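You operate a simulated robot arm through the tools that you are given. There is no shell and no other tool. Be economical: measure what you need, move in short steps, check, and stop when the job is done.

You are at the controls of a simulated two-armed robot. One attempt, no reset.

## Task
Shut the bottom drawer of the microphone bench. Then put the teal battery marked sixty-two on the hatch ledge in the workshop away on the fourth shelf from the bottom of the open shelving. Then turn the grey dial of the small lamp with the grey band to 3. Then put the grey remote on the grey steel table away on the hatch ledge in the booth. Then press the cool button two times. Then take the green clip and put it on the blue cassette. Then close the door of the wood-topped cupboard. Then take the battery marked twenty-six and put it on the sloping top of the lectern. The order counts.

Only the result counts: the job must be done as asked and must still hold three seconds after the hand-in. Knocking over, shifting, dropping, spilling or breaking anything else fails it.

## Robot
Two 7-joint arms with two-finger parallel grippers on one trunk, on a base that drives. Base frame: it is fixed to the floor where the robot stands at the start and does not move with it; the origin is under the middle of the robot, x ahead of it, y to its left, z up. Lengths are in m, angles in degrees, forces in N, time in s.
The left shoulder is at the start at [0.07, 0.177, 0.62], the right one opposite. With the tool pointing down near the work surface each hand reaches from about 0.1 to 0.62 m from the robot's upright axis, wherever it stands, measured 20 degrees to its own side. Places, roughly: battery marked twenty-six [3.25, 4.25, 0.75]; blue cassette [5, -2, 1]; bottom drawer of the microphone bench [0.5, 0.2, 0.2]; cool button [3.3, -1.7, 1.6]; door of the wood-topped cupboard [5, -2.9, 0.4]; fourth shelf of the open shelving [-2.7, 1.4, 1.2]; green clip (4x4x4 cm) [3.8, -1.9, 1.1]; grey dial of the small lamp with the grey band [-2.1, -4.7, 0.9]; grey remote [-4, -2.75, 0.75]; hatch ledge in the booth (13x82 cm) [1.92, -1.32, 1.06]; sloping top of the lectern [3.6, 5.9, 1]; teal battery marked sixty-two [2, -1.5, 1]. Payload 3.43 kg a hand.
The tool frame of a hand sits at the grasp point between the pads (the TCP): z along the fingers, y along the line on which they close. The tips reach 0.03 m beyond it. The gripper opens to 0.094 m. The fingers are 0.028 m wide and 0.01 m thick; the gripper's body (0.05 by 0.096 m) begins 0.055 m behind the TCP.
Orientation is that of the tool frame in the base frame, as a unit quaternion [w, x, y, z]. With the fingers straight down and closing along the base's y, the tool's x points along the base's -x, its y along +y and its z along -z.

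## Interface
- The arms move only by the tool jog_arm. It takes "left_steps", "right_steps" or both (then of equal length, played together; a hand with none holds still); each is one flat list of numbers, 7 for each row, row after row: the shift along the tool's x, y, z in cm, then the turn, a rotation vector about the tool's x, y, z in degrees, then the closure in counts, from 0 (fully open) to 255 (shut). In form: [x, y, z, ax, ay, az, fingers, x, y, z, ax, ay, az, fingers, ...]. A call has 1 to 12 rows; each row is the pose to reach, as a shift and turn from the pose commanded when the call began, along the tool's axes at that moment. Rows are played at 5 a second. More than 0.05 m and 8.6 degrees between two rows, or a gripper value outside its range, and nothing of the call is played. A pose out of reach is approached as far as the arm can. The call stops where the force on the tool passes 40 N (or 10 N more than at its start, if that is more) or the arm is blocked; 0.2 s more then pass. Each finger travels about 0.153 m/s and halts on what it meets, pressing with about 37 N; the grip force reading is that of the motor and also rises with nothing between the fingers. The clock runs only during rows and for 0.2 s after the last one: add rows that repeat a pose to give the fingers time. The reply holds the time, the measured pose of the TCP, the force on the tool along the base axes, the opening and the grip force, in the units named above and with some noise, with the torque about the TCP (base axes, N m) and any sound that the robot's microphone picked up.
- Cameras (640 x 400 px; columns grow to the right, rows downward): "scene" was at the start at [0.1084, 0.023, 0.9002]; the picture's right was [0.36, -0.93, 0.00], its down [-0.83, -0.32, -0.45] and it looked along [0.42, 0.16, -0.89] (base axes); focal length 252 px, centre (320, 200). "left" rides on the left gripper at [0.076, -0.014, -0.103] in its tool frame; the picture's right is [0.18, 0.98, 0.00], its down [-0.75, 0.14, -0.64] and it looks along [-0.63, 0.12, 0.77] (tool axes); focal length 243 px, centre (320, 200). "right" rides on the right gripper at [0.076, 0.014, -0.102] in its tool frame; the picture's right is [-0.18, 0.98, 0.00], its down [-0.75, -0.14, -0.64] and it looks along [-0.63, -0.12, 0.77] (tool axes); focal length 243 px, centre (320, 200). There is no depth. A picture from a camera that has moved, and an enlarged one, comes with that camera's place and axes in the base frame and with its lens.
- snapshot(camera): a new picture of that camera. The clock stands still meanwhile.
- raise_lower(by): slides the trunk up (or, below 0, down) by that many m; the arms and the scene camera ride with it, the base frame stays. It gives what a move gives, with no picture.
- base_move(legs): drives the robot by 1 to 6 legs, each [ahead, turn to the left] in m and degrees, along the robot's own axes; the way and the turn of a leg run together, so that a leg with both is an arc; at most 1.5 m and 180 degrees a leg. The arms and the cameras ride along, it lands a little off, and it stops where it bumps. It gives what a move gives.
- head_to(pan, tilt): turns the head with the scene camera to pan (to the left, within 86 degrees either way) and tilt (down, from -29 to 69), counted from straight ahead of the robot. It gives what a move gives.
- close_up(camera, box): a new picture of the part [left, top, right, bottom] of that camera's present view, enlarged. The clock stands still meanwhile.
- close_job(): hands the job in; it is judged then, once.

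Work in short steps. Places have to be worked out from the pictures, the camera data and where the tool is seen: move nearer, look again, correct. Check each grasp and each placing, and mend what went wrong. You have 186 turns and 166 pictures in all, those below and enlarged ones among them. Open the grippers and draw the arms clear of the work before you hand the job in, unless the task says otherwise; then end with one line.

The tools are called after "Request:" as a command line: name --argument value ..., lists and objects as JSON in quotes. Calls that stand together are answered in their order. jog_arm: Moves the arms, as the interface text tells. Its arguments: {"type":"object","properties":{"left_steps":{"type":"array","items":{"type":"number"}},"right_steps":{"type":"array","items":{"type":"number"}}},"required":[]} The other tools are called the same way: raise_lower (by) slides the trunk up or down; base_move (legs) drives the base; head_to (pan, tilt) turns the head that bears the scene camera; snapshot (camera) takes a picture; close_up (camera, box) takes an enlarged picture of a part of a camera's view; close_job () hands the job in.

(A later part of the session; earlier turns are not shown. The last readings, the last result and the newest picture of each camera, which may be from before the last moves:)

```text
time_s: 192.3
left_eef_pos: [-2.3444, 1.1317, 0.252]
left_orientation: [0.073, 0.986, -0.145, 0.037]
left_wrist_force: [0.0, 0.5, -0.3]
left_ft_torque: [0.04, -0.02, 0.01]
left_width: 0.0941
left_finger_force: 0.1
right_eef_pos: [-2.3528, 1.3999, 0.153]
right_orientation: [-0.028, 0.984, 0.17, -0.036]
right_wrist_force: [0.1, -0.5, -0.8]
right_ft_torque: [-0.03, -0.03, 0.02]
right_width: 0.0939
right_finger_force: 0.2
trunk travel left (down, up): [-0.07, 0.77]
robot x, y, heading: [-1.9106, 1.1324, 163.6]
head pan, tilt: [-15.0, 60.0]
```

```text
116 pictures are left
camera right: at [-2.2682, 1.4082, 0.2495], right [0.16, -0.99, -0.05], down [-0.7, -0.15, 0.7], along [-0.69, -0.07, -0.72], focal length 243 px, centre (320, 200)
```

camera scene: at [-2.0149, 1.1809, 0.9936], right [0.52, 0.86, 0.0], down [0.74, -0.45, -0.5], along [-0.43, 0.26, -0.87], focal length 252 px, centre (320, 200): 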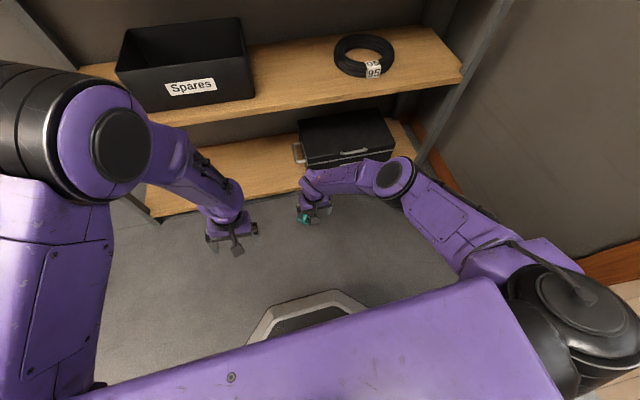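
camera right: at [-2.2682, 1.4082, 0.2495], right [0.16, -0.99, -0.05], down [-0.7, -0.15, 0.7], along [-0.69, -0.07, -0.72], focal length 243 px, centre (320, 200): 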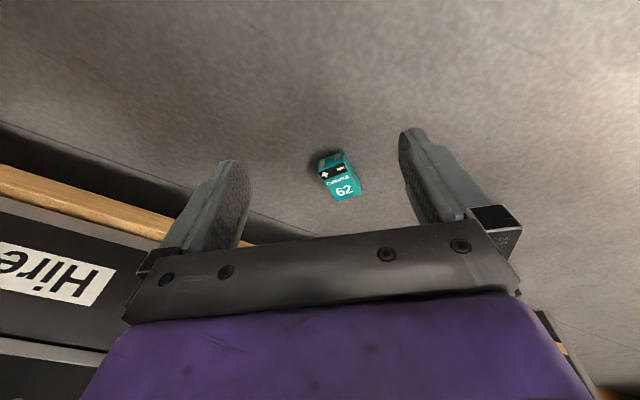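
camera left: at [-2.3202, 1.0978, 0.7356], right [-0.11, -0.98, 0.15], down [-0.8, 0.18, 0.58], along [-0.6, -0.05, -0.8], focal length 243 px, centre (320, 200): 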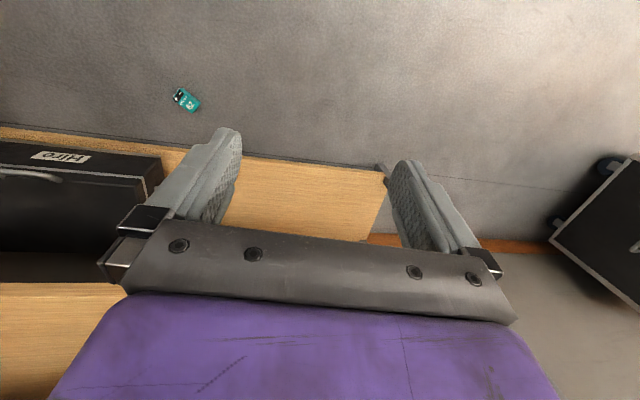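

I'll level the hand, finish the turn and bring it just above the battery.

Request:
jog_arm --right_steps '[-3.2, 0.2, 2, -1.5, 1, -6.1, 0, -6.4, 0.4, 4, -2.9, 1.9, -12.3, 0, -9.6, 0.6, 7, -4.4, 2.9, -18.4, 0, -9.6, 0.6, 9.8, -4.4, 2.9, -18.4, 0, -9.6, 0.6, 9.8, -4.4, 2.9, -18.4, 0]'

Request:
snapshot --camera "right"

```text
time_s: 193.5
left_eef_pos: [-2.3431, 1.132, 0.2525]
left_orientation: [0.074, 0.986, -0.145, 0.039]
left_wrist_force: [0.7, 0.4, -0.1]
left_ft_torque: [0.03, -0.04, 0.01]
left_width: 0.0942
left_finger_force: 0.0
right_eef_pos: [-2.3552, 1.4326, 0.1001]
right_orientation: [-0.051, 0.971, 0.226, -0.052]
right_wrist_force: [-0.7, 0.2, -0.2]
right_ft_torque: [-0.03, -0.01, 0.04]
right_width: 0.094
right_finger_force: 0.0
right hand out of reach, approached as far as the arm can: row 1, 2, 3, 4, 5
trunk travel left (down, up): [-0.07, 0.77]
robot x, y, heading: [-1.9093, 1.1315, 163.7]
head pan, tilt: [-15.0, 60.0]
```

```text
115 pictures are left
camera right: at [-2.2674, 1.4468, 0.1926], right [0.26, -0.96, -0.1], down [-0.65, -0.26, 0.71], along [-0.71, -0.12, -0.69], focal length 243 px, centre (320, 200)
```

right: 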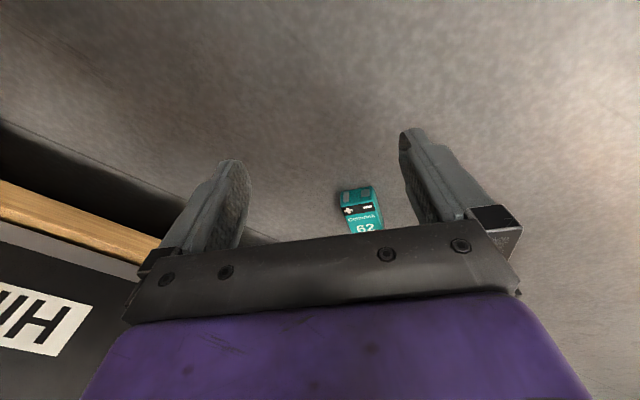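

The wrist limit stops the left turn. I'll instead grip the battery lengthwise (about 58 mm, closing axis 38°), which needs the wrist turned the other way.

Request:
jog_arm --right_steps '[-1.1, 0.2, 0.1, -0.3, 0.9, 7.8, 0, -2.3, 0.4, 0.2, -0.6, 1.7, 15.6, 0, -3.4, 0.6, 0.3, -0.9, 2.6, 23.4, 0, -4.5, 0.8, 0.5, -1.2, 3.4, 31.2, 0, -5.7, 1, 0.6, -1.5, 4.3, 39, 0, -6.8, 1.2, 0.7, -1.7, 5.2, 46.9, 0, -7.9, 1.4, 0.8, -2, 6, 54.7, 0, -9.1, 1.6, 0.9, -2.3, 6.9, 62.5, 0, -10.2, 1.8, 1, -2.6, 7.7, 70.3, 0, -11.3, 2, 1.1, -2.9, 8.6, 78.1, 0, -11.3, 2, 1.1, -2.9, 8.6, 78.1, 0]'

Request:
snapshot --camera "right"

```text
time_s: 195.9
left_eef_pos: [-2.3428, 1.1315, 0.2505]
left_orientation: [0.072, 0.986, -0.145, 0.038]
left_wrist_force: [-0.2, -0.3, -0.3]
left_ft_torque: [0.05, 0.01, 0.03]
left_width: 0.0941
left_finger_force: 0.0
right_eef_pos: [-2.4456, 1.3716, 0.0946]
right_orientation: [0.0, 0.898, -0.44, 0.002]
right_wrist_force: [-1.0, 0.4, -0.2]
right_ft_torque: [0.01, 0.01, 0.0]
right_width: 0.094
right_finger_force: 0.0
trunk travel left (down, up): [-0.07, 0.77]
robot x, y, heading: [-1.9098, 1.1324, 163.9]
head pan, tilt: [-15.0, 60.0]
```

```text
114 pictures are left
camera right: at [-2.41, 1.3022, 0.1962], right [-0.89, -0.46, 0.0], down [-0.35, 0.68, 0.64], along [-0.29, 0.57, -0.77], focal length 243 px, centre (320, 200)
```

right: 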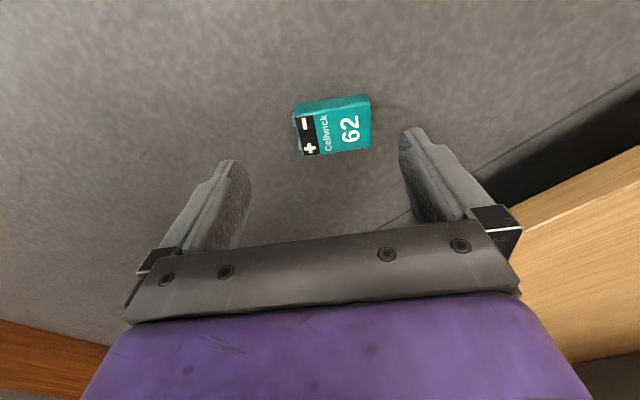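

Well aligned: 1.1 cm along the closing axis remains. I'll descend, close and lift.

Request:
jog_arm --right_steps '[0, 1.1, 2, 0, 0, 3, 0, 0, 1.1, 4.5, 0, 0, 3, 0, 0, 1.1, 6.1, 0, 0, 3, 0, 0, 1.1, 6.1, 0, 0, 3, 120, 0, 1.1, 6.1, 0, 0, 3, 255, 0, 1.1, 6.1, 0, 0, 3, 255, 0, 1.1, 6.1, 0, 0, 3, 255, 0, 1.1, 3, 0, 0, 3, 255, 0, 1.1, -1, 0, 0, 3, 255, 0, 1.1, -5, 0, 0, 3, 255]'

Request:
snapshot --camera "right"

```text
time_s: 198.1
left_eef_pos: [-2.3437, 1.1304, 0.2502]
left_orientation: [0.073, 0.986, -0.145, 0.038]
left_wrist_force: [-0.4, -0.7, -0.2]
left_ft_torque: [-0.03, 0.0, 0.02]
left_width: 0.0942
left_finger_force: 0.1
right_eef_pos: [-2.4537, 1.3641, 0.1454]
right_orientation: [-0.001, 0.887, -0.462, 0.001]
right_wrist_force: [0.0, 0.7, -1.2]
right_ft_torque: [0.02, -0.03, -0.02]
right_width: 0.0551
right_finger_force: 36.8
trunk travel left (down, up): [-0.07, 0.77]
robot x, y, heading: [-1.9099, 1.1302, 163.9]
head pan, tilt: [-15.0, 60.0]
```

```text
113 pictures are left
camera right: at [-2.4214, 1.2944, 0.2472], right [-0.91, -0.41, 0.0], down [-0.32, 0.7, 0.64], along [-0.26, 0.58, -0.77], focal length 243 px, centre (320, 200)
```

right: 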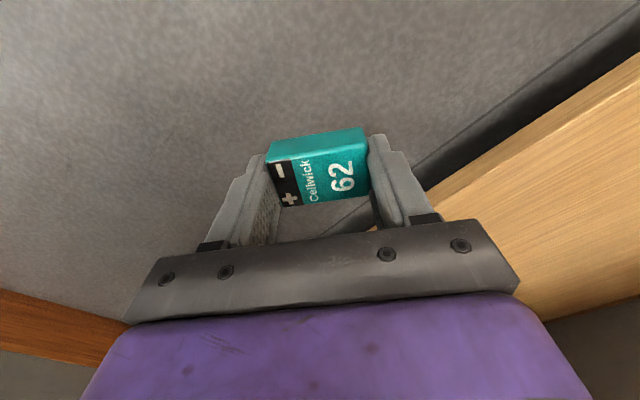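

The battery is held lengthwise (55 mm). I'll back off a little, turn the hand square, and raise the trunk fully.

Request:
base_move --legs '[[-0.12, 0]]'

Request:
jog_arm --right_steps '[0, 0, 0, 0, 0, -7.6, 255, 0, 0, -1, 0, 0, -15.2, 255, 0, 0, -2, 0, 0, -22.8, 255, 0, 0, -3, 0, 0, -30.4, 255, 0, 0, -4, 0, 0, -38, 255]'

Request:
raise_lower --by 0.4

Request:
raise_lower --by 0.37

Request:
head_to --pan -5 --tilt 28

Request:
snapshot --camera "scene"

```text
time_s: 199.4
left_eef_pos: [-2.2285, 1.0976, 0.2519]
left_orientation: [0.072, 0.986, -0.144, 0.038]
left_wrist_force: [0.4, 0.0, -0.1]
left_ft_torque: [0.01, -0.01, 0.0]
left_width: 0.094
left_finger_force: 0.1
right_eef_pos: [-2.3385, 1.3303, 0.1443]
right_orientation: [0.0, 0.887, -0.463, 0.001]
right_wrist_force: [0.2, -1.4, -1.3]
right_ft_torque: [0.01, 0.0, 0.02]
right_width: 0.0549
right_finger_force: 36.8
trunk travel left (down, up): [-0.07, 0.77]
robot x, y, heading: [-1.7928, 1.0987, 163.6]
head pan, tilt: [-15.0, 60.0]
```

```text
time_s: 200.6
left_eef_pos: [-2.2282, 1.0972, 0.2512]
left_orientation: [0.073, 0.986, -0.145, 0.038]
left_wrist_force: [0.6, -0.7, -0.1]
left_ft_torque: [-0.01, 0.01, -0.01]
left_width: 0.0939
left_finger_force: 0.1
right_eef_pos: [-2.3402, 1.3311, 0.1861]
right_orientation: [0.0, 0.989, -0.148, 0.001]
right_wrist_force: [0.7, -0.1, -1.3]
right_ft_torque: [0.0, -0.01, -0.01]
right_width: 0.0551
right_finger_force: 37.2
trunk travel left (down, up): [-0.07, 0.77]
robot x, y, heading: [-1.7914, 1.0955, 163.6]
head pan, tilt: [-15.0, 60.0]
```

```text
time_s: 204.4
left_eef_pos: [-2.229, 1.0982, 0.6509]
left_orientation: [0.072, 0.986, -0.145, 0.038]
left_wrist_force: [-0.1, 0.1, -0.7]
left_ft_torque: [-0.02, -0.02, 0.01]
left_width: 0.094
left_finger_force: 0.0
right_eef_pos: [-2.3391, 1.3309, 0.5866]
right_orientation: [0.0, 0.989, -0.149, 0.001]
right_wrist_force: [-0.2, 0.4, -0.4]
right_ft_torque: [0.0, 0.01, -0.04]
right_width: 0.0551
right_finger_force: 36.9
trunk travel left (down, up): [-0.47, 0.37]
robot x, y, heading: [-1.7952, 1.0987, 163.7]
head pan, tilt: [-15.0, 60.0]
```

```text
time_s: 208.0
left_eef_pos: [-2.2283, 1.0986, 1.0217]
left_orientation: [0.072, 0.986, -0.144, 0.038]
left_wrist_force: [0.1, -0.5, 1.1]
left_ft_torque: [-0.01, 0.01, 0.01]
left_width: 0.0939
left_finger_force: 0.1
right_eef_pos: [-2.3399, 1.3315, 0.9549]
right_orientation: [0.001, 0.989, -0.149, 0.001]
right_wrist_force: [-0.3, -0.5, -0.4]
right_ft_torque: [-0.02, 0.0, 0.01]
right_width: 0.0552
right_finger_force: 37.3
trunk travel left (down, up): [-0.84, 0.0]
robot x, y, heading: [-1.7966, 1.0961, 163.8]
head pan, tilt: [-15.0, 60.0]
```

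```text
time_s: 208.9
left_eef_pos: [-2.2283, 1.0976, 1.022]
left_orientation: [0.073, 0.986, -0.146, 0.038]
left_wrist_force: [0.3, -0.2, 0.5]
left_ft_torque: [0.01, -0.01, -0.03]
left_width: 0.0941
left_finger_force: 0.1
right_eef_pos: [-2.3396, 1.3318, 0.956]
right_orientation: [0.0, 0.989, -0.149, 0.0]
right_wrist_force: [-0.2, 1.5, -0.7]
right_ft_torque: [-0.01, -0.01, 0.0]
right_width: 0.0551
right_finger_force: 36.8
trunk travel left (down, up): [-0.84, 0.0]
robot x, y, heading: [-1.7939, 1.0943, 163.9]
head pan, tilt: [-5.0, 28.0]
```

```text
112 pictures are left
camera scene: at [-1.9277, 1.1459, 1.5888], right [0.36, 0.93, 0.0], down [0.44, -0.17, -0.88], along [-0.82, 0.32, -0.47], focal length 252 px, centre (320, 200)
```

scene: 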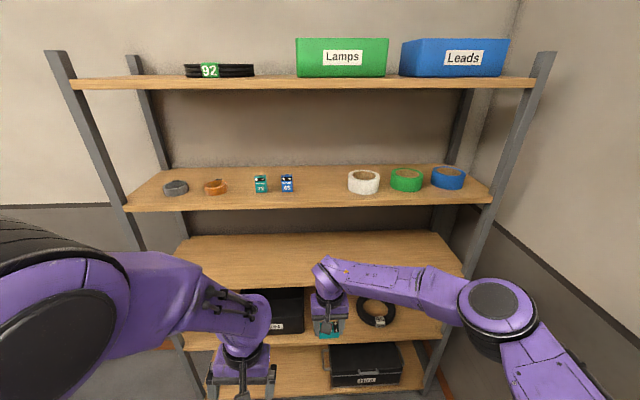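

Still held. I'll raise the hand while pitching 75° forward, gently, staying clear of the boards.

Request:
jog_arm --right_steps '[0, 0, -2.8, 0, -6.25, 0, 255, 0, 0, -5.6, 0, -12.5, 0, 255, 0, 0, -8.4, 0, -18.75, 0, 255, 0, 0, -11.2, 0, -25, 0, 255, 0, 0, -14, 0, -31.25, 0, 255, 0, 0, -16.8, 0, -37.5, 0, 255, 0, 0, -19.6, 0, -43.75, 0, 255, 0, 0, -22.4, 0, -50, 0, 255, 0, 0, -25.2, 0, -56.25, 0, 255, 0, 0, -28, 0, -62.5, 0, 255, 0, 0, -30.8, 0, -68.75, 0, 255, 0, 0, -33, 0, -75, 0, 255]'

Request:
snapshot --camera "scene"

Request:
snapshot --camera "right"

```text
time_s: 211.5
left_eef_pos: [-2.2277, 1.0966, 1.0216]
left_orientation: [0.073, 0.986, -0.146, 0.038]
left_wrist_force: [0.3, -0.7, 0.2]
left_ft_torque: [0.0, 0.01, -0.03]
left_width: 0.0941
left_finger_force: 0.0
right_eef_pos: [-2.3392, 1.3326, 1.2865]
right_orientation: [-0.091, 0.784, -0.118, -0.602]
right_wrist_force: [0.5, -0.3, -1.0]
right_ft_torque: [0.02, -0.04, 0.0]
right_width: 0.0547
right_finger_force: 37.2
trunk travel left (down, up): [-0.84, 0.0]
robot x, y, heading: [-1.795, 1.102, 163.8]
head pan, tilt: [-5.0, 28.0]
```

```text
111 pictures are left
camera scene: at [-1.9272, 1.1453, 1.5889], right [0.36, 0.93, 0.0], down [0.44, -0.17, -0.88], along [-0.82, 0.32, -0.47], focal length 252 px, centre (320, 200)
```

scene: 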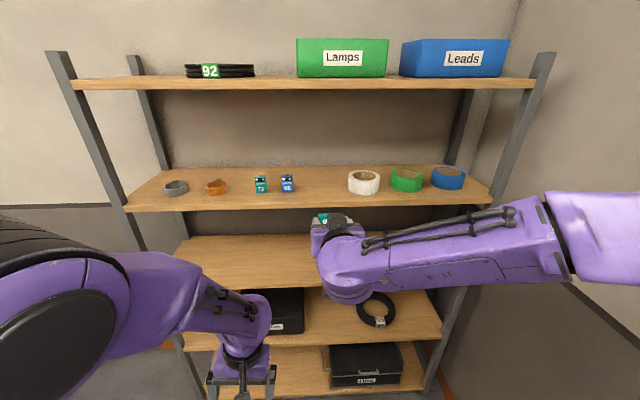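

```text
110 pictures are left
camera right: at [-2.2287, 1.2832, 1.2387], right [-0.33, -0.93, 0.18], down [0.45, 0.01, 0.89], along [-0.83, 0.38, 0.41], focal length 243 px, centre (320, 200)
```

right: 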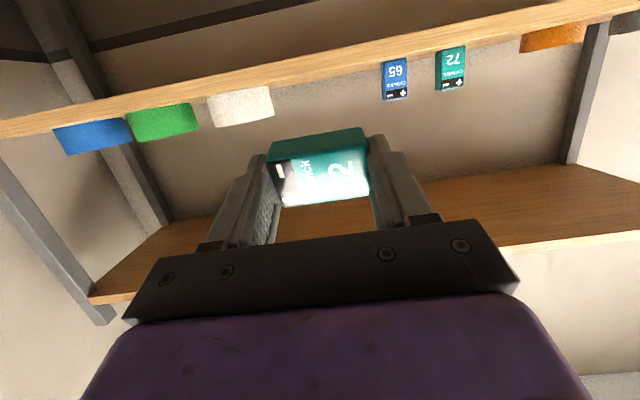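

The battery is seated in the grip and aimed at the gap. I'll drive 0.29 m forward so the hand slides over the board.

Request:
base_move --legs '[[0.29, 0]]'

Request:
snapshot --camera "scene"

Request:
snapshot --camera "right"

```text
time_s: 213.5
left_eef_pos: [-2.5016, 1.1783, 1.0218]
left_orientation: [0.072, 0.986, -0.147, 0.037]
left_wrist_force: [0.0, 0.2, -0.7]
left_ft_torque: [0.01, 0.02, -0.01]
left_width: 0.094
left_finger_force: 0.1
right_eef_pos: [-2.6111, 1.4132, 1.2866]
right_orientation: [-0.09, 0.784, -0.118, -0.603]
right_wrist_force: [-0.3, 0.1, -0.3]
right_ft_torque: [-0.01, -0.05, 0.01]
right_width: 0.055
right_finger_force: 36.8
trunk travel left (down, up): [-0.84, 0.0]
robot x, y, heading: [-2.0672, 1.1785, 163.6]
head pan, tilt: [-5.0, 28.0]
```

```text
109 pictures are left
camera scene: at [-2.2001, 1.2252, 1.5891], right [0.36, 0.93, 0.0], down [0.44, -0.17, -0.88], along [-0.82, 0.32, -0.47], focal length 252 px, centre (320, 200)
```

scene: 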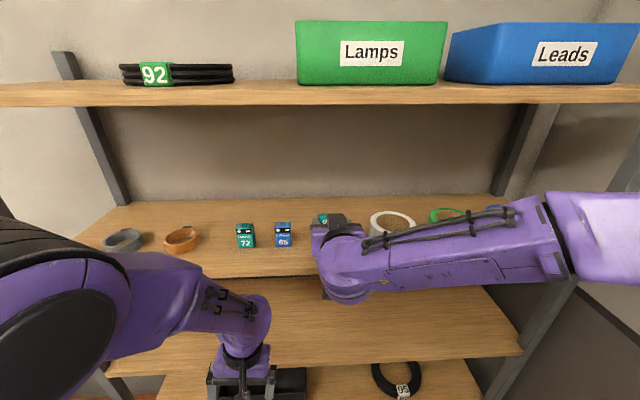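

```text
108 pictures are left
camera right: at [-2.5017, 1.3635, 1.239], right [-0.34, -0.93, 0.18], down [0.45, 0.01, 0.89], along [-0.83, 0.38, 0.41], focal length 243 px, centre (320, 200)
```

right: 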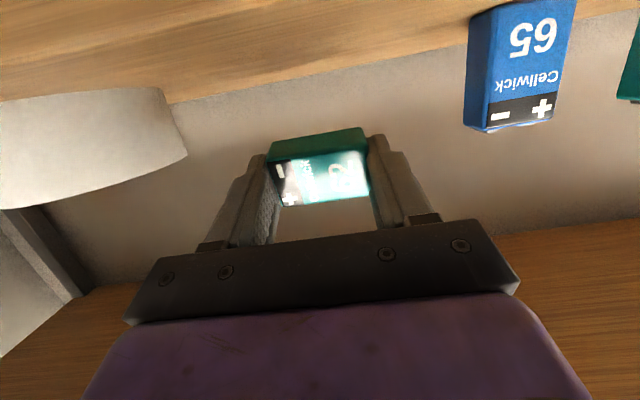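

The hand is centred in the gap with about 4 cm either side. I'll lower it onto the board, 2 cm further in.

Request:
jog_arm --right_steps '[-0.5, 0, 1.9, 0, 0, 0, 255, 1.4, 0, 2.4, 0, 0, 0, 255, 3, 0, 2.85, 0, 0, 0, 255, 4, 0, 3.1, 0, 0, 0, 255, 4.6, 0, 3.3, 0, 0, 0, 255, 4.6, 0, 3.3, 0, 0, 0, 255]'

Request:
snapshot --camera "right"

Request:
close_up --camera "scene" --box '[220, 170, 420, 300]'

```text
time_s: 215.1
left_eef_pos: [-2.5027, 1.1765, 1.0218]
left_orientation: [0.072, 0.986, -0.146, 0.037]
left_wrist_force: [-0.1, 0.0, -1.0]
left_ft_torque: [-0.01, 0.03, 0.01]
left_width: 0.0939
left_finger_force: 0.0
right_eef_pos: [-2.6327, 1.4178, 1.2423]
right_orientation: [-0.089, 0.78, -0.118, -0.608]
right_wrist_force: [3.0, -1.8, 8.5]
right_ft_torque: [0.07, 0.16, -0.01]
right_width: 0.0549
right_finger_force: 36.6
trunk travel left (down, up): [-0.84, 0.0]
robot x, y, heading: [-2.0655, 1.1806, 163.8]
head pan, tilt: [-5.0, 28.0]
stopped in row 6 (right hand): the force on the tool passed its limit at 40 N (the readings are from after the stop); the commanded pose is now the measured one
```

```text
107 pictures are left
camera right: at [-2.5241, 1.3691, 1.192], right [-0.33, -0.93, 0.18], down [0.46, 0.01, 0.89], along [-0.82, 0.38, 0.42], focal length 243 px, centre (320, 200)
```

right: 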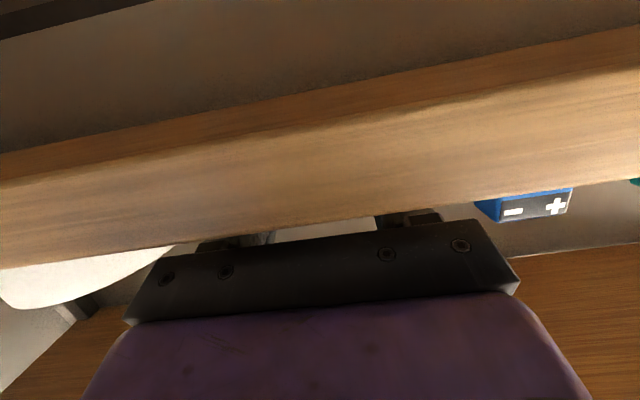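

```text
3.08 times, centred on (320, 235) of scene
camera zoom: at [-2.2005, 1.2253, 1.5885], right [0.36, 0.93, 0.0], down [0.44, -0.17, -0.88], along [-0.82, 0.32, -0.47], focal length 777 px, centre (320, 92)
```

zoom: 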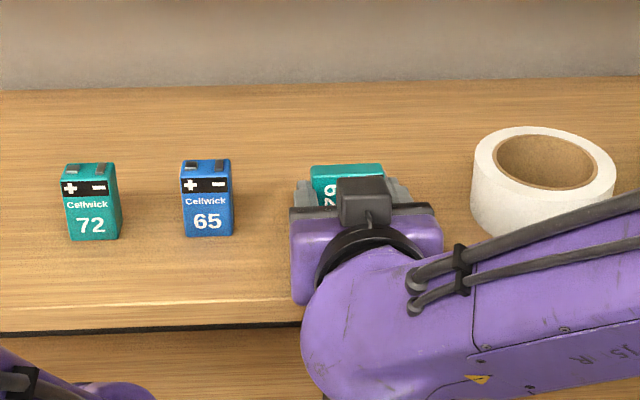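

Contact with the board, with a slight upward force. I'll open the fingers and then look.

Request:
jog_arm --right_steps '[0, 0, 0, 0, 0, 0, 170, 0, 0, 0, 0, 0, 0, 90, 0, 0, 0, 0, 0, 0, 30, 0, 0, 0, 0, 0, 0, 0, 0, 0, 0, 0, 0, 0, 0]'

Request:
close_up --camera "scene" --box '[220, 170, 420, 300]'

```text
time_s: 216.2
left_eef_pos: [-2.5008, 1.1744, 1.0232]
left_orientation: [0.071, 0.986, -0.145, 0.037]
left_wrist_force: [-0.1, -0.5, -0.5]
left_ft_torque: [-0.01, 0.03, 0.0]
left_width: 0.0939
left_finger_force: 0.0
right_eef_pos: [-2.6328, 1.4148, 1.2412]
right_orientation: [-0.092, 0.781, -0.118, -0.607]
right_wrist_force: [-2.2, -8.8, 14.9]
right_ft_torque: [0.36, 0.29, 0.32]
right_width: 0.089
right_finger_force: 0.1
trunk travel left (down, up): [-0.84, 0.0]
robot x, y, heading: [-2.0662, 1.177, 163.8]
head pan, tilt: [-5.0, 28.0]
```

```text
3.08 times, centred on (320, 235) of scene
camera zoom: at [-2.2, 1.2214, 1.5893], right [0.36, 0.93, 0.0], down [0.44, -0.17, -0.88], along [-0.82, 0.32, -0.47], focal length 777 px, centre (320, 92)
```

zoom: 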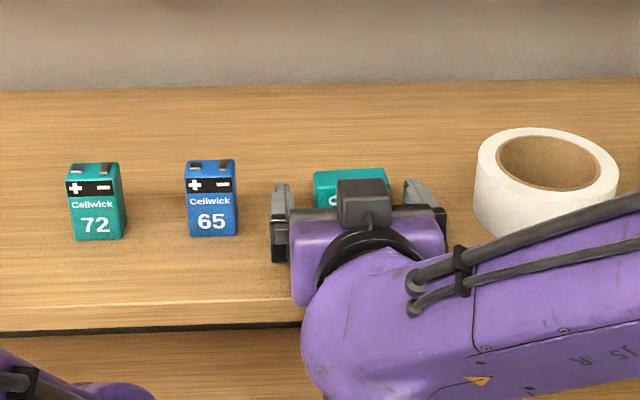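

Released and standing. The fingers still brush the board, so I'll lift 1.5 cm and back out.

Request:
jog_arm --right_steps '[-0.7, 0, -0.2, 0, 0, 0, 0, -1.5, 0, -0.4, 0, 0, 0, 0]'

Request:
base_move --legs '[[-0.35, 0]]'

Request:
snapshot --camera "scene"

```text
time_s: 216.8
left_eef_pos: [-2.5023, 1.1771, 1.0222]
left_orientation: [0.073, 0.986, -0.146, 0.038]
left_wrist_force: [-1.0, 0.4, 0.1]
left_ft_torque: [0.05, 0.02, -0.01]
left_width: 0.094
left_finger_force: 0.0
right_eef_pos: [-2.6336, 1.4189, 1.2527]
right_orientation: [-0.092, 0.782, -0.12, -0.605]
right_wrist_force: [0.8, -0.5, 0.0]
right_ft_torque: [-0.01, 0.01, 0.01]
right_width: 0.0938
right_finger_force: 0.1
trunk travel left (down, up): [-0.84, 0.0]
robot x, y, heading: [-2.0696, 1.1793, 163.8]
head pan, tilt: [-5.0, 28.0]
```

```text
time_s: 219.1
left_eef_pos: [-2.1688, 1.0802, 1.0203]
left_orientation: [0.073, 0.986, -0.145, 0.039]
left_wrist_force: [0.0, 0.7, 0.3]
left_ft_torque: [-0.02, 0.0, 0.0]
left_width: 0.0941
left_finger_force: 0.0
right_eef_pos: [-2.3015, 1.321, 1.254]
right_orientation: [-0.09, 0.782, -0.119, -0.605]
right_wrist_force: [-0.1, 0.1, 0.2]
right_ft_torque: [0.0, -0.01, -0.01]
right_width: 0.0942
right_finger_force: 0.1
trunk travel left (down, up): [-0.84, 0.0]
robot x, y, heading: [-1.7356, 1.0824, 163.8]
head pan, tilt: [-5.0, 28.0]
```

```text
104 pictures are left
camera scene: at [-1.8699, 1.1292, 1.5886], right [0.36, 0.93, 0.0], down [0.44, -0.17, -0.88], along [-0.82, 0.32, -0.47], focal length 252 px, centre (320, 200)
```

scene: 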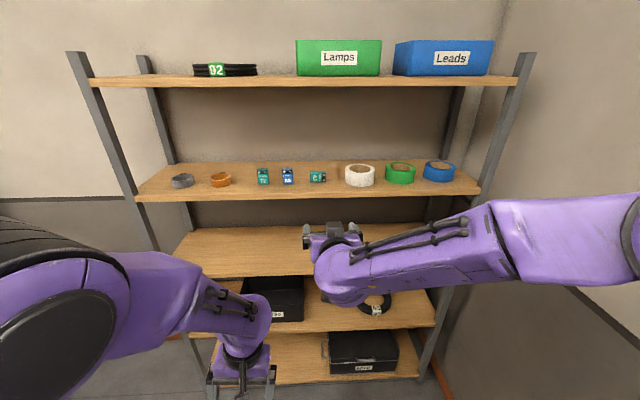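

The battery is away on the fourth board. Next is the lamp with the grey band, near (−2.1, −4.7). I'll fold the arms to the carrying posture and turn to look that way.

Request:
jog_arm --right_steps '[4.6, 0, 0.4, 0, 6.25, 0, 0, 9.2, 0, 0.8, 0, 12.5, 0, 0, 13.8, 0, 1.2, 0, 18.75, 0, 0, 18.4, 0, 1.6, 0, 25, 0, 0, 23, 0, 2, 0, 31.25, 0, 0, 27.6, 0, 2.4, 0, 37.5, 0, 0, 32.2, 0, 2.8, 0, 43.75, 0, 0, 36.8, 0, 3.2, 0, 50, 0, 0, 41.4, 0, 3.6, 0, 56.25, 0, 0, 46, 0, 4, 0, 62.5, 0, 0, 50.6, 0, 4.4, 0, 68.75, 0, 0, 55, 0, 4.6, 0, 75, 0, 0]' --left_steps '[-0.4, 0, 3, 0, 0, 0, 0, -0.8, 0, 6, 0, 0, 0, 0, -1.2, 0, 9, 0, 0, 0, 0, -1.6, 0, 12, 0, 0, 0, 0, -2, 0, 15, 0, 0, 0, 0, -2.4, 0, 18, 0, 0, 0, 0, -2.8, 0, 21, 0, 0, 0, 0, -3.2, 0, 24, 0, 0, 0, 0, -3.6, 0, 27, 0, 0, 0, 0, -4, 0, 30, 0, 0, 0, 0, -4.4, 0, 33, 0, 0, 0, 0, -5, 0, 36, 0, 0, 0, 0]'

Request:
base_move --legs '[[0, 93]]'

Request:
head_to --pan 0 --tilt 22

Request:
snapshot --camera "scene"

```text
time_s: 221.7
left_eef_pos: [-2.1972, 1.0398, 0.6606]
left_orientation: [0.072, 0.986, -0.144, 0.038]
left_wrist_force: [0.4, -0.2, 0.0]
left_ft_torque: [0.04, -0.03, -0.01]
left_width: 0.0939
left_finger_force: 0.1
right_eef_pos: [-2.2106, 1.2927, 0.7102]
right_orientation: [0.001, 0.989, -0.15, -0.003]
right_wrist_force: [-0.5, 0.3, -0.5]
right_ft_torque: [-0.02, -0.05, 0.0]
right_width: 0.0937
right_finger_force: 0.1
trunk travel left (down, up): [-0.84, 0.0]
robot x, y, heading: [-1.7358, 1.0849, 164.0]
head pan, tilt: [-5.0, 28.0]
```

```text
time_s: 226.1
left_eef_pos: [-1.6635, 0.6213, 0.6606]
left_orientation: [0.022, 0.781, 0.619, 0.079]
left_wrist_force: [-0.2, 0.5, 0.0]
left_ft_torque: [0.03, -0.03, -0.01]
left_width: 0.094
left_finger_force: 0.0
right_eef_pos: [-1.9175, 0.5936, 0.7098]
right_orientation: [0.004, 0.786, 0.618, -0.003]
right_wrist_force: [0.1, 0.5, 0.5]
right_ft_torque: [0.02, 0.01, 0.04]
right_width: 0.094
right_finger_force: 0.0
trunk travel left (down, up): [-0.84, 0.0]
robot x, y, heading: [-1.7329, 1.0823, -102.7]
head pan, tilt: [-5.0, 28.0]
```

```text
time_s: 226.7
left_eef_pos: [-1.6634, 0.6219, 0.662]
left_orientation: [0.021, 0.781, 0.619, 0.078]
left_wrist_force: [-0.9, 0.4, 0.0]
left_ft_torque: [-0.03, -0.02, 0.01]
left_width: 0.0942
left_finger_force: 0.2
right_eef_pos: [-1.9162, 0.5934, 0.7091]
right_orientation: [0.004, 0.786, 0.618, -0.003]
right_wrist_force: [0.2, -0.7, -0.6]
right_ft_torque: [-0.01, -0.02, 0.02]
right_width: 0.0939
right_finger_force: 0.1
trunk travel left (down, up): [-0.84, 0.0]
robot x, y, heading: [-1.7357, 1.0819, -102.5]
head pan, tilt: [0.0, 22.0]
```

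```text
103 pictures are left
camera scene: at [-1.7659, 0.9421, 1.5984], right [-0.98, 0.22, 0.0], down [0.08, 0.37, -0.93], along [-0.2, -0.9, -0.38], focal length 252 px, centre (320, 200)
```

scene: 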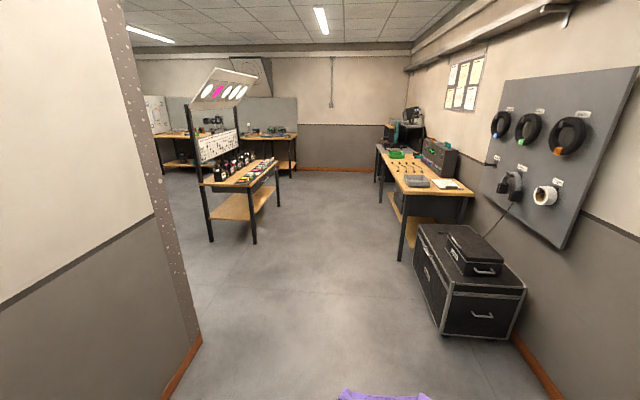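

The far bench holds the lamp (projects to about pixel (277, 132)). The middle lane is free, so I'll drive straight down it about 4.2 m.

Request:
base_move --legs '[[1.5, 0], [1.5, 0], [1.2, 12]]'

Request:
snapshot --camera "scene"

```text
time_s: 247.0
left_eef_pos: [-2.2285, -3.4959, 0.6618]
left_orientation: [0.012, 0.694, 0.715, 0.081]
left_wrist_force: [0.4, -1.3, 0.1]
left_ft_torque: [-0.02, 0.01, 0.0]
left_width: 0.0938
left_finger_force: 0.0
right_eef_pos: [-2.4654, -3.5883, 0.7113]
right_orientation: [0.004, 0.699, 0.715, -0.002]
right_wrist_force: [-0.1, -0.4, 0.6]
right_ft_torque: [0.0, -0.02, 0.01]
right_width: 0.094
right_finger_force: 0.0
trunk travel left (down, up): [-0.84, 0.0]
robot x, y, heading: [-2.4147, -3.0712, -87.9]
head pan, tilt: [0.0, 22.0]
```

```text
102 pictures are left
camera scene: at [-2.4091, -3.2123, 1.5985], right [-1.0, -0.04, 0.0], down [-0.01, 0.37, -0.93], along [0.04, -0.93, -0.37], focal length 252 px, centre (320, 200)
```

scene: 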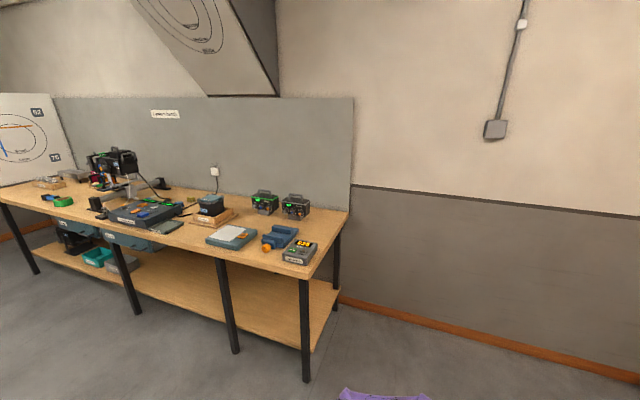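

Two small lantern-like devices stand near the bench's right end. I'll zoom in.

Request:
close_up --camera "scene" --box '[190, 165, 350, 275]'

```text
3.64 times, centred on (270, 220) of scene
camera zoom: at [-2.4091, -3.2123, 1.5985], right [-1.0, -0.04, 0.0], down [-0.01, 0.37, -0.93], along [0.04, -0.93, -0.37], focal length 918 px, centre (502, 127)
```

zoom: 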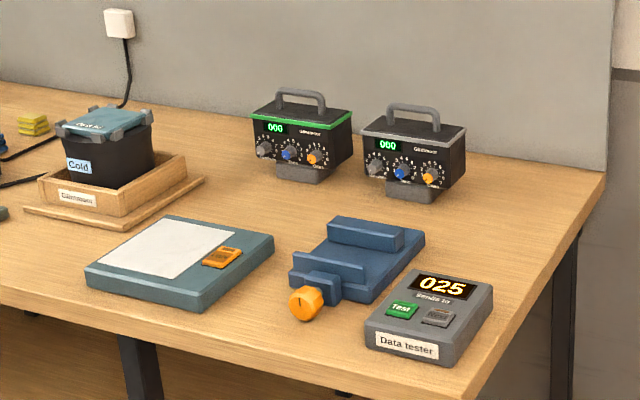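

The right-hand lamp has the grey band; its grey dial is the leftmost, near (−2.11, −4.75, 0.9), facing the room, and the display reads 000. I'll move to a staging spot in front.

Request:
base_move --legs '[[0, 44.4], [0.9, 0], [0, -59.5]]'

Request:
raise_lower --by -0.15

Request:
head_to --pan -8 --tilt 30

Request:
snapshot --camera "scene"

```text
time_s: 256.4
left_eef_pos: [-1.6735, -4.1576, 0.6603]
left_orientation: [0.021, 0.779, 0.622, 0.079]
left_wrist_force: [-0.4, -0.3, 0.5]
left_ft_torque: [0.01, 0.02, -0.01]
left_width: 0.0942
left_finger_force: 0.1
right_eef_pos: [-1.9264, -4.1878, 0.7102]
right_orientation: [0.003, 0.783, 0.622, -0.002]
right_wrist_force: [-0.3, -0.1, -0.9]
right_ft_torque: [0.0, 0.01, -0.04]
right_width: 0.0939
right_finger_force: 0.0
trunk travel left (down, up): [-0.84, 0.0]
robot x, y, heading: [-1.7473, -3.6984, -102.3]
head pan, tilt: [0.0, 22.0]
```

```text
time_s: 258.2
left_eef_pos: [-1.6746, -4.158, 0.5116]
left_orientation: [0.021, 0.779, 0.622, 0.079]
left_wrist_force: [0.0, 0.3, 0.2]
left_ft_torque: [0.03, -0.02, 0.03]
left_width: 0.094
left_finger_force: 0.1
right_eef_pos: [-1.9249, -4.1887, 0.5597]
right_orientation: [0.004, 0.783, 0.622, -0.003]
right_wrist_force: [-0.2, 0.3, 0.3]
right_ft_torque: [-0.03, 0.03, 0.01]
right_width: 0.0939
right_finger_force: 0.1
trunk travel left (down, up): [-0.69, 0.15]
robot x, y, heading: [-1.7507, -3.6971, -102.2]
head pan, tilt: [0.0, 22.0]
```

```text
time_s: 258.9
left_eef_pos: [-1.6742, -4.1578, 0.5102]
left_orientation: [0.022, 0.779, 0.622, 0.079]
left_wrist_force: [0.2, 0.4, -0.7]
left_ft_torque: [-0.01, -0.01, 0.01]
left_width: 0.0939
left_finger_force: 0.1
right_eef_pos: [-1.9253, -4.1885, 0.561]
right_orientation: [0.004, 0.784, 0.621, -0.002]
right_wrist_force: [0.4, 0.4, 0.3]
right_ft_torque: [-0.01, -0.02, 0.03]
right_width: 0.0942
right_finger_force: 0.1
trunk travel left (down, up): [-0.69, 0.15]
robot x, y, heading: [-1.7504, -3.698, -102.2]
head pan, tilt: [-8.0, 30.0]
```

```text
100 pictures are left
camera scene: at [-1.7899, -3.8322, 1.4357], right [-0.94, 0.34, 0.0], down [0.17, 0.47, -0.87], along [-0.3, -0.81, -0.5], focal length 252 px, centre (320, 200)
```

scene: 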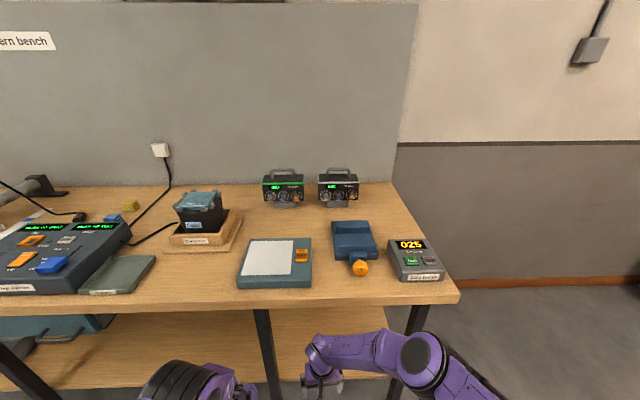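

Request:
close_up --camera "scene" --box '[258, 160, 362, 225]'

```text
6.15 times, centred on (310, 192) of scene
camera zoom: at [-1.7899, -3.8322, 1.4357], right [-0.94, 0.34, 0.0], down [0.17, 0.47, -0.87], along [-0.3, -0.81, -0.5], focal length 1554 px, centre (382, 246)
```

zoom: 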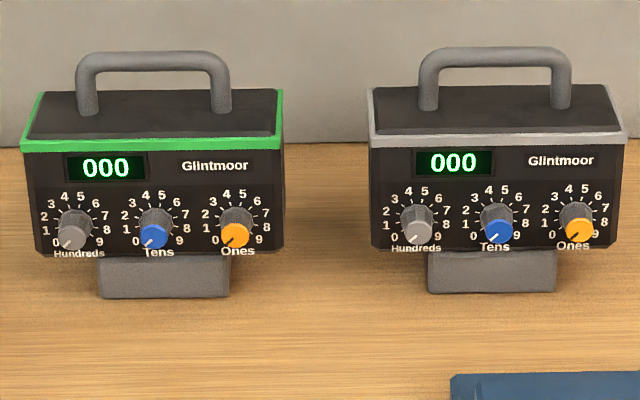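

The grey dial is "Hundreds" (30° per digit), its cap at about (−2.123, −4.67, 0.925), knob ⌀ ≈ 24 mm. It needs 90° clockwise. I'll raise both hands above the bench, pitching the right one 55° forward.

Request:
jog_arm --right_steps '[0.5, 0, -4.4, 0, -4.6, 0, 60, 1, 0, -8.8, 0, -9.2, 0, 100, 1.5, 0, -13.2, 0, -13.8, 0, 100, 2, 0, -17.6, 0, -18.4, 0, 100, 2.5, 0, -22, 0, -23, 0, 100, 3, 0, -26.4, 0, -27.6, 0, 100, 3.5, 0, -30.8, 0, -32.2, 0, 100, 4, 0, -35.2, 0, -36.8, 0, 100, 4.5, 0, -39.6, 0, -41.4, 0, 100, 5, 0, -44, 0, -46, 0, 100, 5.5, 0, -48, 0, -50.6, 0, 100, 6, 0, -52, 0, -55, 0, 100]' --left_steps '[1.1, 0.6, -4.5, 0.6, -0.5, 0, 0, 2.2, 1.2, -9.1, 1.3, -0.9, 0, 0, 3.3, 1.8, -13.6, 1.9, -1.4, 0, 0, 4.4, 2.4, -18.2, 2.5, -1.8, 0, 0, 5.5, 3, -22.7, 3.2, -2.3, 0, 0, 6.7, 3.6, -27.2, 3.8, -2.7, 0, 0, 7.8, 4.2, -31.8, 4.4, -3.2, 0, 0, 8.9, 4.9, -36.3, 5.1, -3.7, 0, 0, 10, 5.5, -40.9, 5.7, -4.1, 0, 0, 11.1, 6.1, -45.4, 6.3, -4.6, 0, 0, 12.2, 6.7, -50, 7, -5, 0, 0, 13.3, 7.3, -54.5, 7.6, -5.5, 0, 0]'

Request:
snapshot --camera "scene"

```text
time_s: 261.4
left_eef_pos: [-1.6597, -4.077, 1.0739]
left_orientation: [0.003, 0.781, 0.624, 0.0]
left_wrist_force: [0.3, 0.7, 0.6]
left_ft_torque: [-0.02, -0.03, 0.01]
left_width: 0.0934
left_finger_force: 0.0
right_eef_pos: [-1.9125, -4.1222, 1.0786]
right_orientation: [0.292, 0.693, 0.549, -0.365]
right_wrist_force: [-0.3, 1.1, 0.2]
right_ft_torque: [-0.01, 0.03, 0.06]
right_width: 0.0572
right_finger_force: 0.1
trunk travel left (down, up): [-0.69, 0.15]
robot x, y, heading: [-1.7488, -3.6989, -102.1]
head pan, tilt: [-8.0, 30.0]
```

```text
98 pictures are left
camera scene: at [-1.7912, -3.829, 1.4359], right [-0.94, 0.34, 0.0], down [0.17, 0.47, -0.87], along [-0.3, -0.81, -0.5], focal length 252 px, centre (320, 200)
```

scene: 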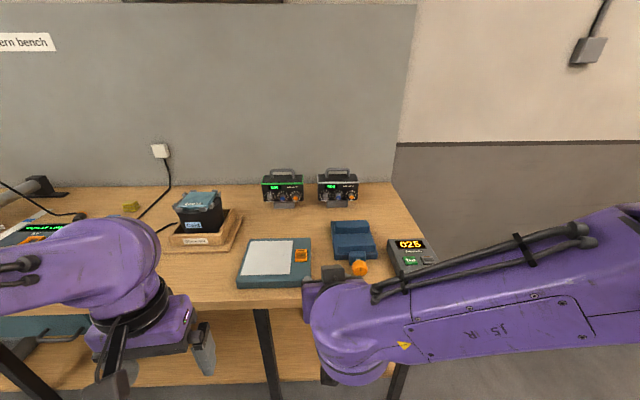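

Both hands are above the bench. I'll drive in 0.31 m.

Request:
base_move --legs '[[0, 2.3], [0.3, 0], [0, -4]]'

Request:
snapshot --camera "right"

Request:
close_up --camera "scene" --box '[240, 150, 400, 250]'

```text
time_s: 264.4
left_eef_pos: [-1.7217, -4.3788, 1.072]
left_orientation: [0.0, 0.792, 0.611, -0.001]
left_wrist_force: [-0.3, 0.7, -0.5]
left_ft_torque: [-0.02, 0.0, 0.02]
left_width: 0.0941
left_finger_force: 0.0
right_eef_pos: [-1.9752, -4.4181, 1.0779]
right_orientation: [0.285, 0.702, 0.539, -0.369]
right_wrist_force: [-0.1, -0.4, -0.6]
right_ft_torque: [-0.02, 0.01, 0.02]
right_width: 0.0574
right_finger_force: 0.1
trunk travel left (down, up): [-0.69, 0.15]
robot x, y, heading: [-1.7992, -3.9957, -104.3]
head pan, tilt: [-8.0, 30.0]
```

```text
97 pictures are left
camera right: at [-1.9287, -4.2967, 1.0733], right [0.92, -0.36, 0.15], down [-0.11, 0.14, 0.98], along [-0.37, -0.92, 0.09], focal length 243 px, centre (320, 200)
```

right: 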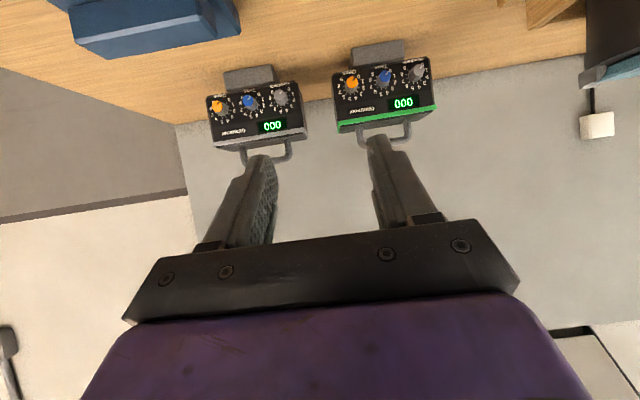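

```text
4.00 times, centred on (320, 200) of scene
camera zoom: at [-1.8455, -4.1278, 1.4358], right [-0.93, 0.38, 0.0], down [0.19, 0.46, -0.87], along [-0.33, -0.8, -0.5], focal length 1010 px, centre (320, 200)
```

zoom: 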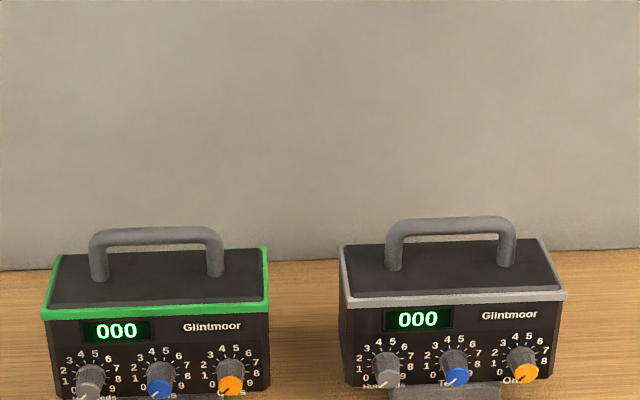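

Request:
close_up --camera "right" --box '[200, 60, 310, 130]'

```text
5.71 times, centred on (255, 95) of right
camera zoom: at [-1.9287, -4.2967, 1.0733], right [0.92, -0.36, 0.15], down [-0.11, 0.14, 0.98], along [-0.37, -0.92, 0.09], focal length 1386 px, centre (691, 800)
```

zoom: 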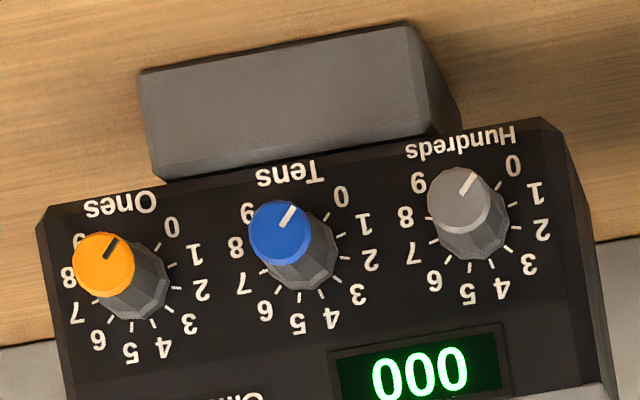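

The cap is at about (−2.127, −4.675, 0.924), ⌀ ≈ 19 mm, with neighbours 54 mm apart. I'll bring the fingers to 6 cm short of it, in line with my 35° downward approach.

Request:
jog_arm --right_steps '[-0.7, -1.35, 4, 0, 0, 0, 100, -1.3, -2.7, 8, 0, 0, 0, 100, -2, -4.05, 12, 0, 0, 0, 100, -2.7, -5.4, 16.1, 0, 0, 0, 100, -3.4, -6.75, 20.1, 0, 0, 0, 100, -4, -8.1, 24.1, 0, 0, 0, 100, -4, -8.1, 24.1, 0, 0, 0, 100]'

Request:
snapshot --camera "right"

Request:
snapshot --camera "scene"

```text
time_s: 266.0
left_eef_pos: [-1.7233, -4.3804, 1.072]
left_orientation: [0.0, 0.792, 0.611, 0.0]
left_wrist_force: [0.1, 0.0, -0.5]
left_ft_torque: [-0.01, -0.03, -0.02]
left_width: 0.094
left_finger_force: 0.1
right_eef_pos: [-2.1108, -4.6081, 0.9728]
right_orientation: [0.285, 0.702, 0.538, -0.369]
right_wrist_force: [-0.4, -0.2, -0.6]
right_ft_torque: [-0.03, 0.02, -0.01]
right_width: 0.0569
right_finger_force: 0.0
trunk travel left (down, up): [-0.69, 0.15]
robot x, y, heading: [-1.7996, -3.9959, -104.1]
head pan, tilt: [-8.0, 30.0]
```

```text
94 pictures are left
camera right: at [-2.0638, -4.4896, 0.9696], right [0.92, -0.36, 0.15], down [-0.11, 0.14, 0.98], along [-0.37, -0.92, 0.09], focal length 243 px, centre (320, 200)
```

right: 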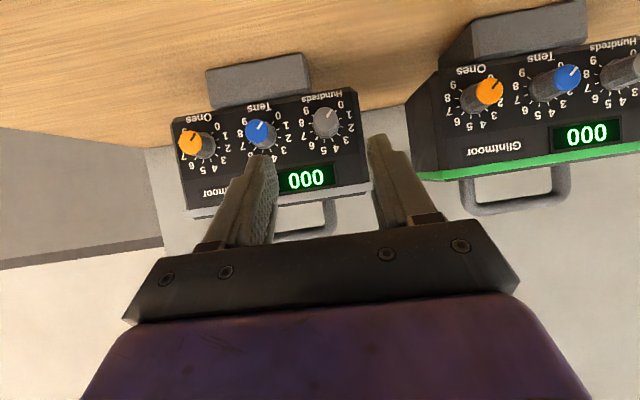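

```text
93 pictures are left
camera scene: at [-1.8466, -4.1275, 1.4358], right [-0.93, 0.38, 0.0], down [0.19, 0.46, -0.87], along [-0.33, -0.8, -0.5], focal length 252 px, centre (320, 200)
```

scene: 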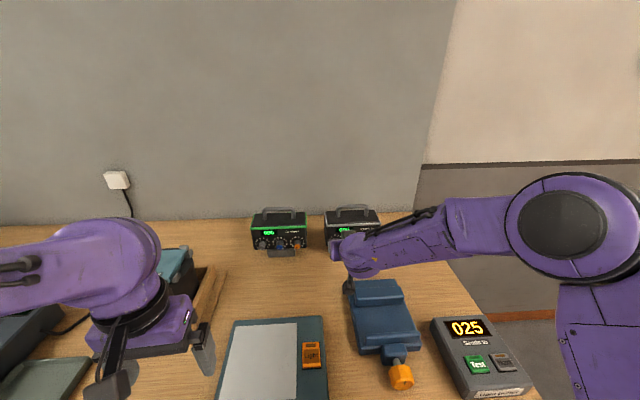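

The wrist camera confirms the cap within 4 mm. I'll pre-turn −15° about the dial axis and slide the fingers around the knob, still open.

Request:
jog_arm --right_steps '[0, 0.3, 0, 4.3, 0, -6.1, 100, -0.2, 0.8, 2, 8.6, 0, -12.3, 100, -0.3, 0.8, 4, 8.6, 0, -12.3, 100, -0.4, 0.8, 5.2, 8.6, 0, -12.3, 100, -0.45, 0.8, 6, 8.6, 0, -12.3, 100, -0.45, 0.8, 6, 8.6, 0, -12.3, 100]'

Request:
snapshot --camera "right"

Request:
close_up --camera "scene" --box '[240, 190, 420, 300]'

```text
time_s: 267.4
left_eef_pos: [-1.7233, -4.3805, 1.0727]
left_orientation: [-0.001, 0.792, 0.61, 0.001]
left_wrist_force: [0.6, 0.1, 0.7]
left_ft_torque: [-0.01, -0.02, 0.02]
left_width: 0.094
left_finger_force: 0.1
right_eef_pos: [-2.1169, -4.6628, 0.9443]
right_orientation: [0.19, 0.66, 0.581, -0.437]
right_wrist_force: [2.1, 2.9, 2.2]
right_ft_torque: [-0.07, 0.03, -0.1]
right_width: 0.0568
right_finger_force: 0.1
trunk travel left (down, up): [-0.69, 0.15]
robot x, y, heading: [-1.7989, -3.9941, -104.1]
head pan, tilt: [-8.0, 30.0]
```

```text
92 pictures are left
camera right: at [-2.072, -4.5423, 0.9353], right [0.93, -0.36, -0.11], down [0.14, 0.07, 0.99], along [-0.35, -0.93, 0.12], focal length 243 px, centre (320, 200)
```

right: 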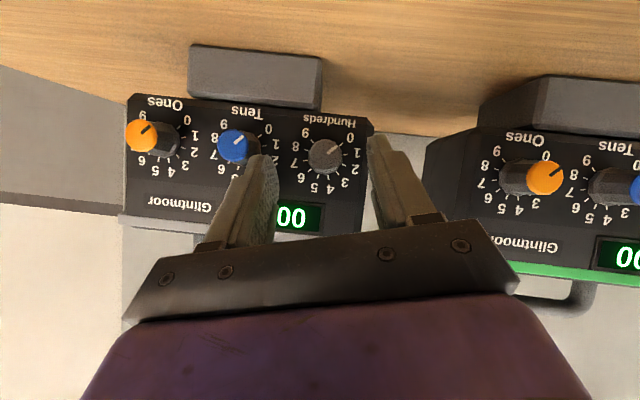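

```text
3.56 times, centred on (330, 245) of scene
camera zoom: at [-1.8464, -4.1274, 1.4358], right [-0.93, 0.38, 0.0], down [0.19, 0.46, -0.87], along [-0.33, -0.8, -0.5], focal length 898 px, centre (284, 40)
```

zoom: 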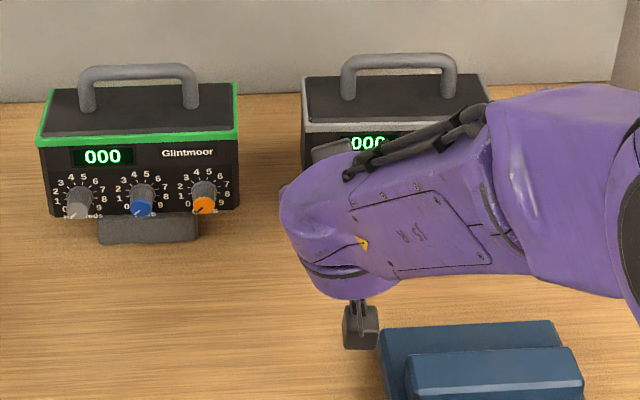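

A slight 4 N contact suggests a tip corner touches the lamp face. I'll back off 5 mm, close on the knob, and check.

Request:
jog_arm --right_steps '[0, 0, -0.5, 0, 0, 0, 100, 0, 0, -0.5, 0, 0, 0, 180, 0, 0, -0.5, 0, 0, 0, 255, 0, 0, -0.5, 0, 0, 0, 255]'

Request:
snapshot --camera "right"

```text
time_s: 268.4
left_eef_pos: [-1.723, -4.3812, 1.0731]
left_orientation: [0.0, 0.792, 0.611, 0.001]
left_wrist_force: [-0.5, 0.1, 0.4]
left_ft_torque: [-0.01, -0.04, 0.01]
left_width: 0.0941
left_finger_force: 0.0
right_eef_pos: [-2.1164, -4.6596, 0.9459]
right_orientation: [0.19, 0.66, 0.582, -0.436]
right_wrist_force: [3.6, 3.1, -0.8]
right_ft_torque: [0.06, -0.1, -0.02]
right_width: 0.0189
right_finger_force: 37.1
trunk travel left (down, up): [-0.69, 0.15]
robot x, y, heading: [-1.8011, -3.9962, -104.4]
head pan, tilt: [-8.0, 30.0]
```

```text
90 pictures are left
camera right: at [-2.0698, -4.5386, 0.9377], right [0.93, -0.36, -0.11], down [0.14, 0.07, 0.99], along [-0.35, -0.93, 0.11], focal length 243 px, centre (320, 200)
```

right: 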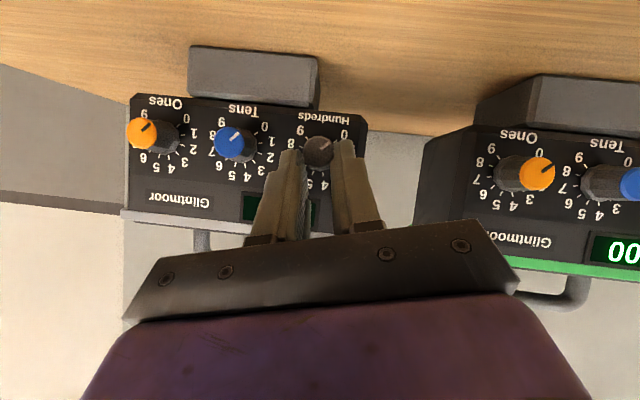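

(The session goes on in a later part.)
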